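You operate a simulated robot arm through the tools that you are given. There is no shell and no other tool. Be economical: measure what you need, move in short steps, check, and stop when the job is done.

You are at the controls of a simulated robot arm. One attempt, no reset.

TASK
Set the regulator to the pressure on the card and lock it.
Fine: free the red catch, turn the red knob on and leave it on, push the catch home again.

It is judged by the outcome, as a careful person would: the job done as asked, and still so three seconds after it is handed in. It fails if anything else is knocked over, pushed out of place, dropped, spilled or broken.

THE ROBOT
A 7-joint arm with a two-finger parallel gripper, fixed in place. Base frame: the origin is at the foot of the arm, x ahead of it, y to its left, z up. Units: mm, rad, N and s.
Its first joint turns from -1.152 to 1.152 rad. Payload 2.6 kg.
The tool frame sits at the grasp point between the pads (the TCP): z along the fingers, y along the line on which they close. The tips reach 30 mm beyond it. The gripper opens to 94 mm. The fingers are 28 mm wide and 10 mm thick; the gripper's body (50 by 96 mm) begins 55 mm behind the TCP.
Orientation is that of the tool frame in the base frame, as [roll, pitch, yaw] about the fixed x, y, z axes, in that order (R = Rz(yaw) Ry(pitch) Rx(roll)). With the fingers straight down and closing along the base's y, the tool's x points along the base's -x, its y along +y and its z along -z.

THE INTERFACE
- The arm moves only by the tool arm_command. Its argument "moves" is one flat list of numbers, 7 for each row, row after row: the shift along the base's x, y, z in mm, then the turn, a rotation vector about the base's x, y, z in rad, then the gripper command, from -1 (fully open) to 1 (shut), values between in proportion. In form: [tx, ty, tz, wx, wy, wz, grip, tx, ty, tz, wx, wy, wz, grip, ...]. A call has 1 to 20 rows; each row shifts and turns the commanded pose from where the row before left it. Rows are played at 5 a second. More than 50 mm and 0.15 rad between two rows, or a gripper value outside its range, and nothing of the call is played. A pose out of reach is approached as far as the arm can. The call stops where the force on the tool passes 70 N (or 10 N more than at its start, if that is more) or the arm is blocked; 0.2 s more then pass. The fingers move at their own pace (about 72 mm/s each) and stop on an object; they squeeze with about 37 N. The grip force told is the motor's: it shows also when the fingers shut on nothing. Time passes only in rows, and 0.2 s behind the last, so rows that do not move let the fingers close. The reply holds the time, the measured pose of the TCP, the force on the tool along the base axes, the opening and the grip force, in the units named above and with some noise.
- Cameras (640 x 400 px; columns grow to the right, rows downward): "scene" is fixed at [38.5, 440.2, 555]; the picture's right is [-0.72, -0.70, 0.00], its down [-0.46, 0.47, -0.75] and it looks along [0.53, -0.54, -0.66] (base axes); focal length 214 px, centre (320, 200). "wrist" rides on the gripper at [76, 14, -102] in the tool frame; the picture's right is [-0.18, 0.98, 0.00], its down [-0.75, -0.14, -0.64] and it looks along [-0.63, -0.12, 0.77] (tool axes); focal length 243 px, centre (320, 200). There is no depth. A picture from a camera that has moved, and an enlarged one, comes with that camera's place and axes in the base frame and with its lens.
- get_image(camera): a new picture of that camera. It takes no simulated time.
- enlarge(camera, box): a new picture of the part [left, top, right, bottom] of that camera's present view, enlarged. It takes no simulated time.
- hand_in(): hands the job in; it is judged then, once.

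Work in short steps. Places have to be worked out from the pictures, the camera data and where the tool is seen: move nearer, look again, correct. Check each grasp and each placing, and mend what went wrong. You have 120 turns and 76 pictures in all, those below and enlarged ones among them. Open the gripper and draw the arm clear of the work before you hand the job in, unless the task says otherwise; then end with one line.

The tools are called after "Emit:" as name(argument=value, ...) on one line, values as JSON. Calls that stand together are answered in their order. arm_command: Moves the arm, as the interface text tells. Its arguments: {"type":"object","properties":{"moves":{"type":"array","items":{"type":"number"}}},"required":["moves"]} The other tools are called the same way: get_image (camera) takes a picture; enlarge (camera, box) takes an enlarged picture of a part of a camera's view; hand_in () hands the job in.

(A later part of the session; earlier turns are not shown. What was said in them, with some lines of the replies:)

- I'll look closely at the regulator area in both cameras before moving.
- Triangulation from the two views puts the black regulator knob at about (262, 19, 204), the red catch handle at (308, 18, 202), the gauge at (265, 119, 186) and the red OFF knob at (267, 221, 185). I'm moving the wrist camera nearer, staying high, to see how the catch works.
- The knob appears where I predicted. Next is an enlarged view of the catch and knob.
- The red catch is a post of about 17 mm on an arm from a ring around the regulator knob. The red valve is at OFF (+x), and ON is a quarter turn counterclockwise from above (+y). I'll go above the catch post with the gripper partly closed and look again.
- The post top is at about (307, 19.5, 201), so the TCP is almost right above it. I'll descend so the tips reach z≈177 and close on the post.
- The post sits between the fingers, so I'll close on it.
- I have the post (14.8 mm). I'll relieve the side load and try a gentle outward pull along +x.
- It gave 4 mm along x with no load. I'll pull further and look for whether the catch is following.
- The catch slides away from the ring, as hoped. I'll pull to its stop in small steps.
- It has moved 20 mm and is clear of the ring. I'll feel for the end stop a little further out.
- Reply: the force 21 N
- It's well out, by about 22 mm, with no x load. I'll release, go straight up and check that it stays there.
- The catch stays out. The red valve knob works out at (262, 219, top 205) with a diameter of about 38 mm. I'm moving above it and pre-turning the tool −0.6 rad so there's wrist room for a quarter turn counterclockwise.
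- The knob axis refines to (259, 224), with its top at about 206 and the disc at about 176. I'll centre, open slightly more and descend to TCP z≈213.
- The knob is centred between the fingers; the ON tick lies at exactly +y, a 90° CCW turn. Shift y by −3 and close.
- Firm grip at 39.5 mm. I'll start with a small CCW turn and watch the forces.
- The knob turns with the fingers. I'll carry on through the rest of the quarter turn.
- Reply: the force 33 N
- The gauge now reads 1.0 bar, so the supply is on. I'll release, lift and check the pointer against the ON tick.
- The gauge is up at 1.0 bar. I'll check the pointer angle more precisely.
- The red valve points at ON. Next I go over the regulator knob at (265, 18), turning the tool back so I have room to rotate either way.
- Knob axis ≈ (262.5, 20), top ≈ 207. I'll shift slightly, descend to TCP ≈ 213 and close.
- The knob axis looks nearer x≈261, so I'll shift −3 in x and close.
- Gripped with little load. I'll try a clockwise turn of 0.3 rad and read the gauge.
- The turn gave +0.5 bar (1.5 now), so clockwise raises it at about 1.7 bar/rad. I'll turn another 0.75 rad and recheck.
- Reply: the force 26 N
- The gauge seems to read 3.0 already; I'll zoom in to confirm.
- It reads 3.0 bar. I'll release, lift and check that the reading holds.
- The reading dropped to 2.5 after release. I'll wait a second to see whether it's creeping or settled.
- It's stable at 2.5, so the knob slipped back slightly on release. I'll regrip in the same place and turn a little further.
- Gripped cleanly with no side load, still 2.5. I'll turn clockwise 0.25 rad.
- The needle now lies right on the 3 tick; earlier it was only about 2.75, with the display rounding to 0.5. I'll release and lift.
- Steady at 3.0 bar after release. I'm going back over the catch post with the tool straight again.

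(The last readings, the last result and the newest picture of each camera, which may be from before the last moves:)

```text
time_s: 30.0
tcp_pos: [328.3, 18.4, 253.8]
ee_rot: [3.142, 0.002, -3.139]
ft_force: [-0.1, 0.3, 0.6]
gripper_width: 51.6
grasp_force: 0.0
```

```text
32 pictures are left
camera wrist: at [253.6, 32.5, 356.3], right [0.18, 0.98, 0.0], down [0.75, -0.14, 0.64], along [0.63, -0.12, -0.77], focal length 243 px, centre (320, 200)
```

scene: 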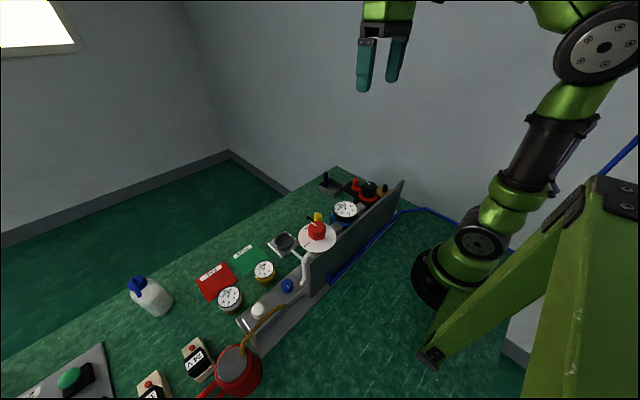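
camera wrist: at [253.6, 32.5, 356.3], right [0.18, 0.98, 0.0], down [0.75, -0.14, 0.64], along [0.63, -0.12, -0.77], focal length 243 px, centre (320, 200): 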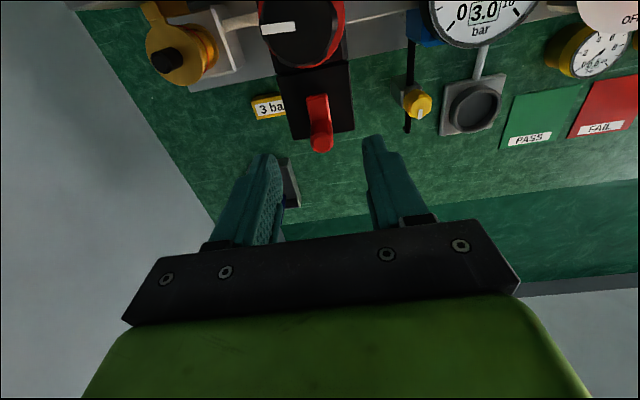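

The post is at about (329, 18.5), directly below. I'll descend and grip.

Emit:
arm_command(moves=[1, 1, -22, 0, 0, 0, -0.1, 0, 0, -21, 0, 0, 0, -0.1, 0, 0, 0, 0, 0, 0, 0.5, 0, 0, 0, 0, 0, 0, 1, 0, 0, 0, 0, 0, 0, 1])

Emit:
enlarge(camera="scene", box=[316, 150, 412, 210])

```text
time_s: 31.2
tcp_pos: [330.6, 19.1, 210.1]
ee_rot: [3.141, 0.0, -3.14]
ft_force: [-0.9, 4.9, 1.4]
gripper_width: 14.7
grasp_force: 45.2
```

```text
6.67 times, centred on (364, 180) of scene
camera zoom: at [38.5, 440.3, 555.0], right [-0.72, -0.7, 0.0], down [-0.46, 0.47, -0.75], along [0.53, -0.54, -0.66], focal length 1430 px, centre (27, 333)
```

zoom: 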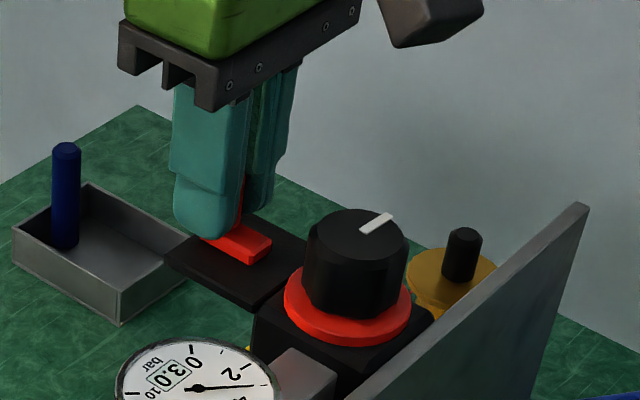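

Gripped, so I'll push −x about 18 mm first.

Emit:
arm_command(moves=[-4, 0, 0, 0, 0, 0, 1, -4, 0, 0, 0, 0, 0, 1, -4, 0, 0, 0, 0, 0, 1, -4, 0, 0, 0, 0, 0, 1, -2, 0, 0, 0, 0, 0, 1, 0, 0, 0, 0, 0, 0, 1])

```text
time_s: 32.6
tcp_pos: [310.8, 20.3, 211.5]
ee_rot: [3.141, -0.003, -3.141]
ft_force: [0.4, 8.4, -22.6]
gripper_width: 14.3
grasp_force: 45.2
```

Emit:
arm_command(moves=[-1, 0, 0, 0, 0, 0, 1, -1, 0, 0, 0, 0, 0, 1, -1, 0, 0, 0, 0, 0, 1, -1, 0, 0, 0, 0, 0, 1, 0, 0, 0, 0, 0, 0, 1])

Emit:
enlarge(camera="scene", box=[316, 150, 412, 210])

```text
time_s: 33.8
tcp_pos: [306.8, 19.8, 212.4]
ee_rot: [3.141, -0.003, -3.14]
ft_force: [4.5, 10.8, -26.1]
gripper_width: 14.8
grasp_force: 45.4
```

```text
6.67 times, centred on (364, 180) of scene
camera zoom: at [38.6, 440.3, 555.0], right [-0.72, -0.7, 0.0], down [-0.46, 0.47, -0.75], along [0.53, -0.54, -0.66], focal length 1430 px, centre (27, 333)
```

zoom: 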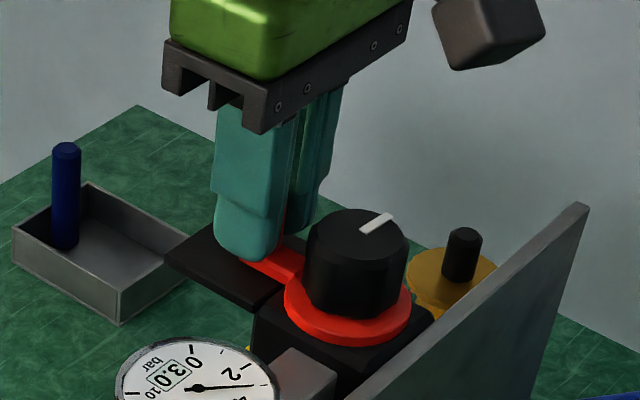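

The catch meets the ring and x force is starting to appear (4.5 N). I'll press on a bit to seat it firmly.

Emit:
arm_command(moves=[-1, 0, 0, 0, 0, 0, 1, -1, 0, 0, 0, 0, 0, 1, -1, 0, 0, 0, 0, 0, 1, 0, 0, 0, 0, 0, 0, 1])

```text
time_s: 34.8
tcp_pos: [306.8, 19.1, 211.6]
ee_rot: [3.141, 0.004, -3.141]
ft_force: [18.2, 8.7, -30.2]
gripper_width: 14.8
grasp_force: 44.5
```

Blocked at x≈306.8 with force rising to 18 N, so it's at the stop. I'll release and lift clear.

Emit:
arm_command(moves=[-1, 0, 0, 0, 0, 0, 1, 0, 0, 0, 0, 0, 0, 1, 0, 0, 0, 0, 0, 0, 0.4, 0, 0, 0, 0, 0, 0, -0.1, 4, 0, 30, 0, 0, 0, -0.1, 0, 0, 45, 0, 0, 0, -0.5, 0, 0, 45, 0, 0, 0, -1, 0, 0, 30, 0, 0, 0, -1])

Emit:
enlarge(camera="scene", box=[290, 150, 418, 250])

Emit:
enlarge(camera="wrist", box=[220, 0, 540, 200])

```text
time_s: 36.6
tcp_pos: [307.1, 19.3, 359.6]
ee_rot: [-3.139, 0.0, -3.139]
ft_force: [0.2, 0.2, 0.3]
gripper_width: 94.1
grasp_force: 0.1
```

```text
4.00 times, centred on (354, 200) of scene
camera zoom: at [38.5, 440.2, 555.0], right [-0.72, -0.7, 0.0], down [-0.46, 0.47, -0.75], along [0.53, -0.54, -0.66], focal length 858 px, centre (184, 200)
```

zoom: 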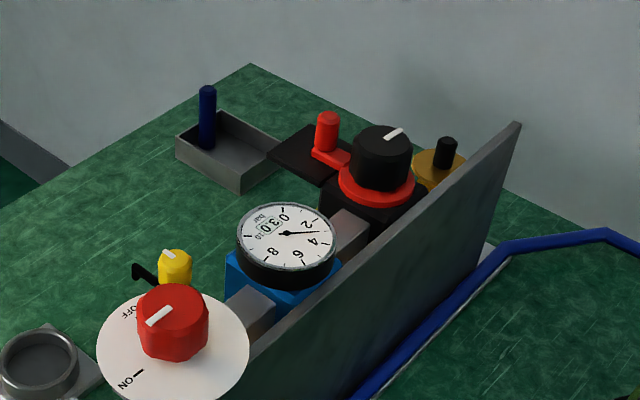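

```text
2.00 times, centred on (380, 100) of wrist
camera zoom: at [232.3, 32.8, 462.1], right [0.18, 0.98, 0.0], down [0.75, -0.14, 0.64], along [0.63, -0.12, -0.77], focal length 485 px, centre (200, 400)
```

zoom: 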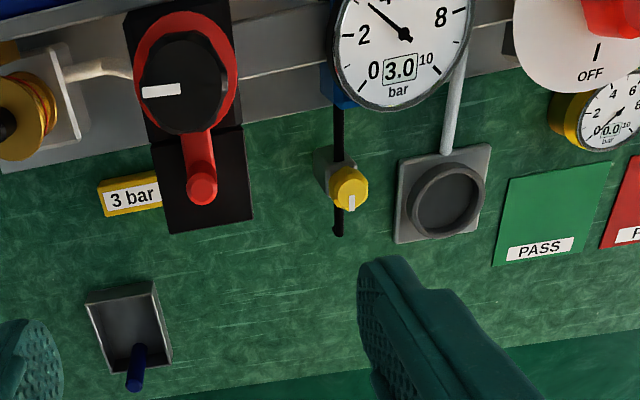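

The catch is back against the ring, the gauge is at 3.0 and the red valve at ON. One last close look, compared with the starting view.

Emit:
enlarge(camera="scene", box=[330, 165, 410, 215])

Emit:
get_image(camera="scene")

```text
8.00 times, centred on (370, 190) of scene
camera zoom: at [38.5, 440.2, 555.0], right [-0.72, -0.7, 0.0], down [-0.46, 0.47, -0.75], along [0.53, -0.54, -0.66], focal length 1716 px, centre (-80, 280)
```

zoom: 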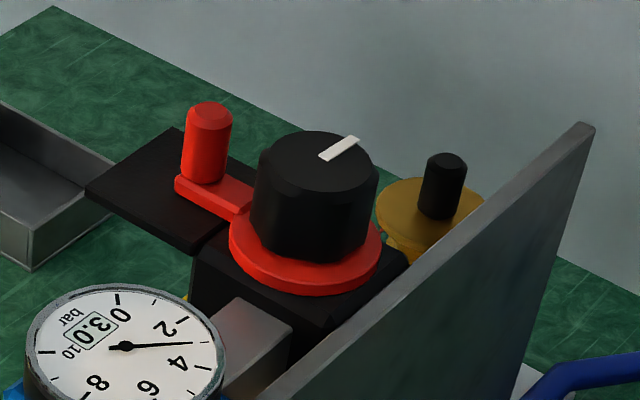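

```text
26 pictures are left
```

scene: 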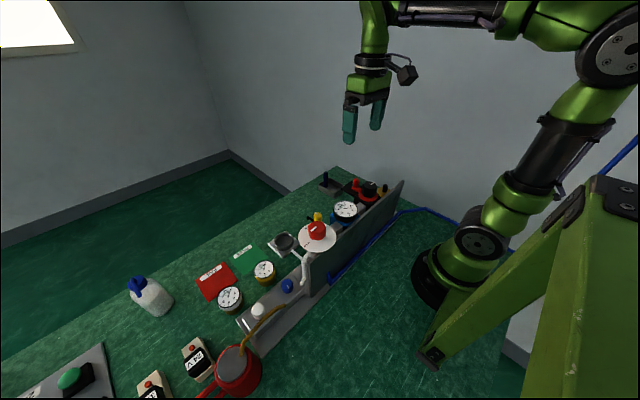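

The catch is exactly where it started, seated home. The gauge reads 3.0 bar, the red knob is ON, the arm is clear and nothing else has moved, so I'm handing in.

Emit:
hand_in()

```text
The job is handed in.
```

The regulator is set to 3.0 bar as on the card, the red knob is left ON, and the red catch is pushed home and locked.
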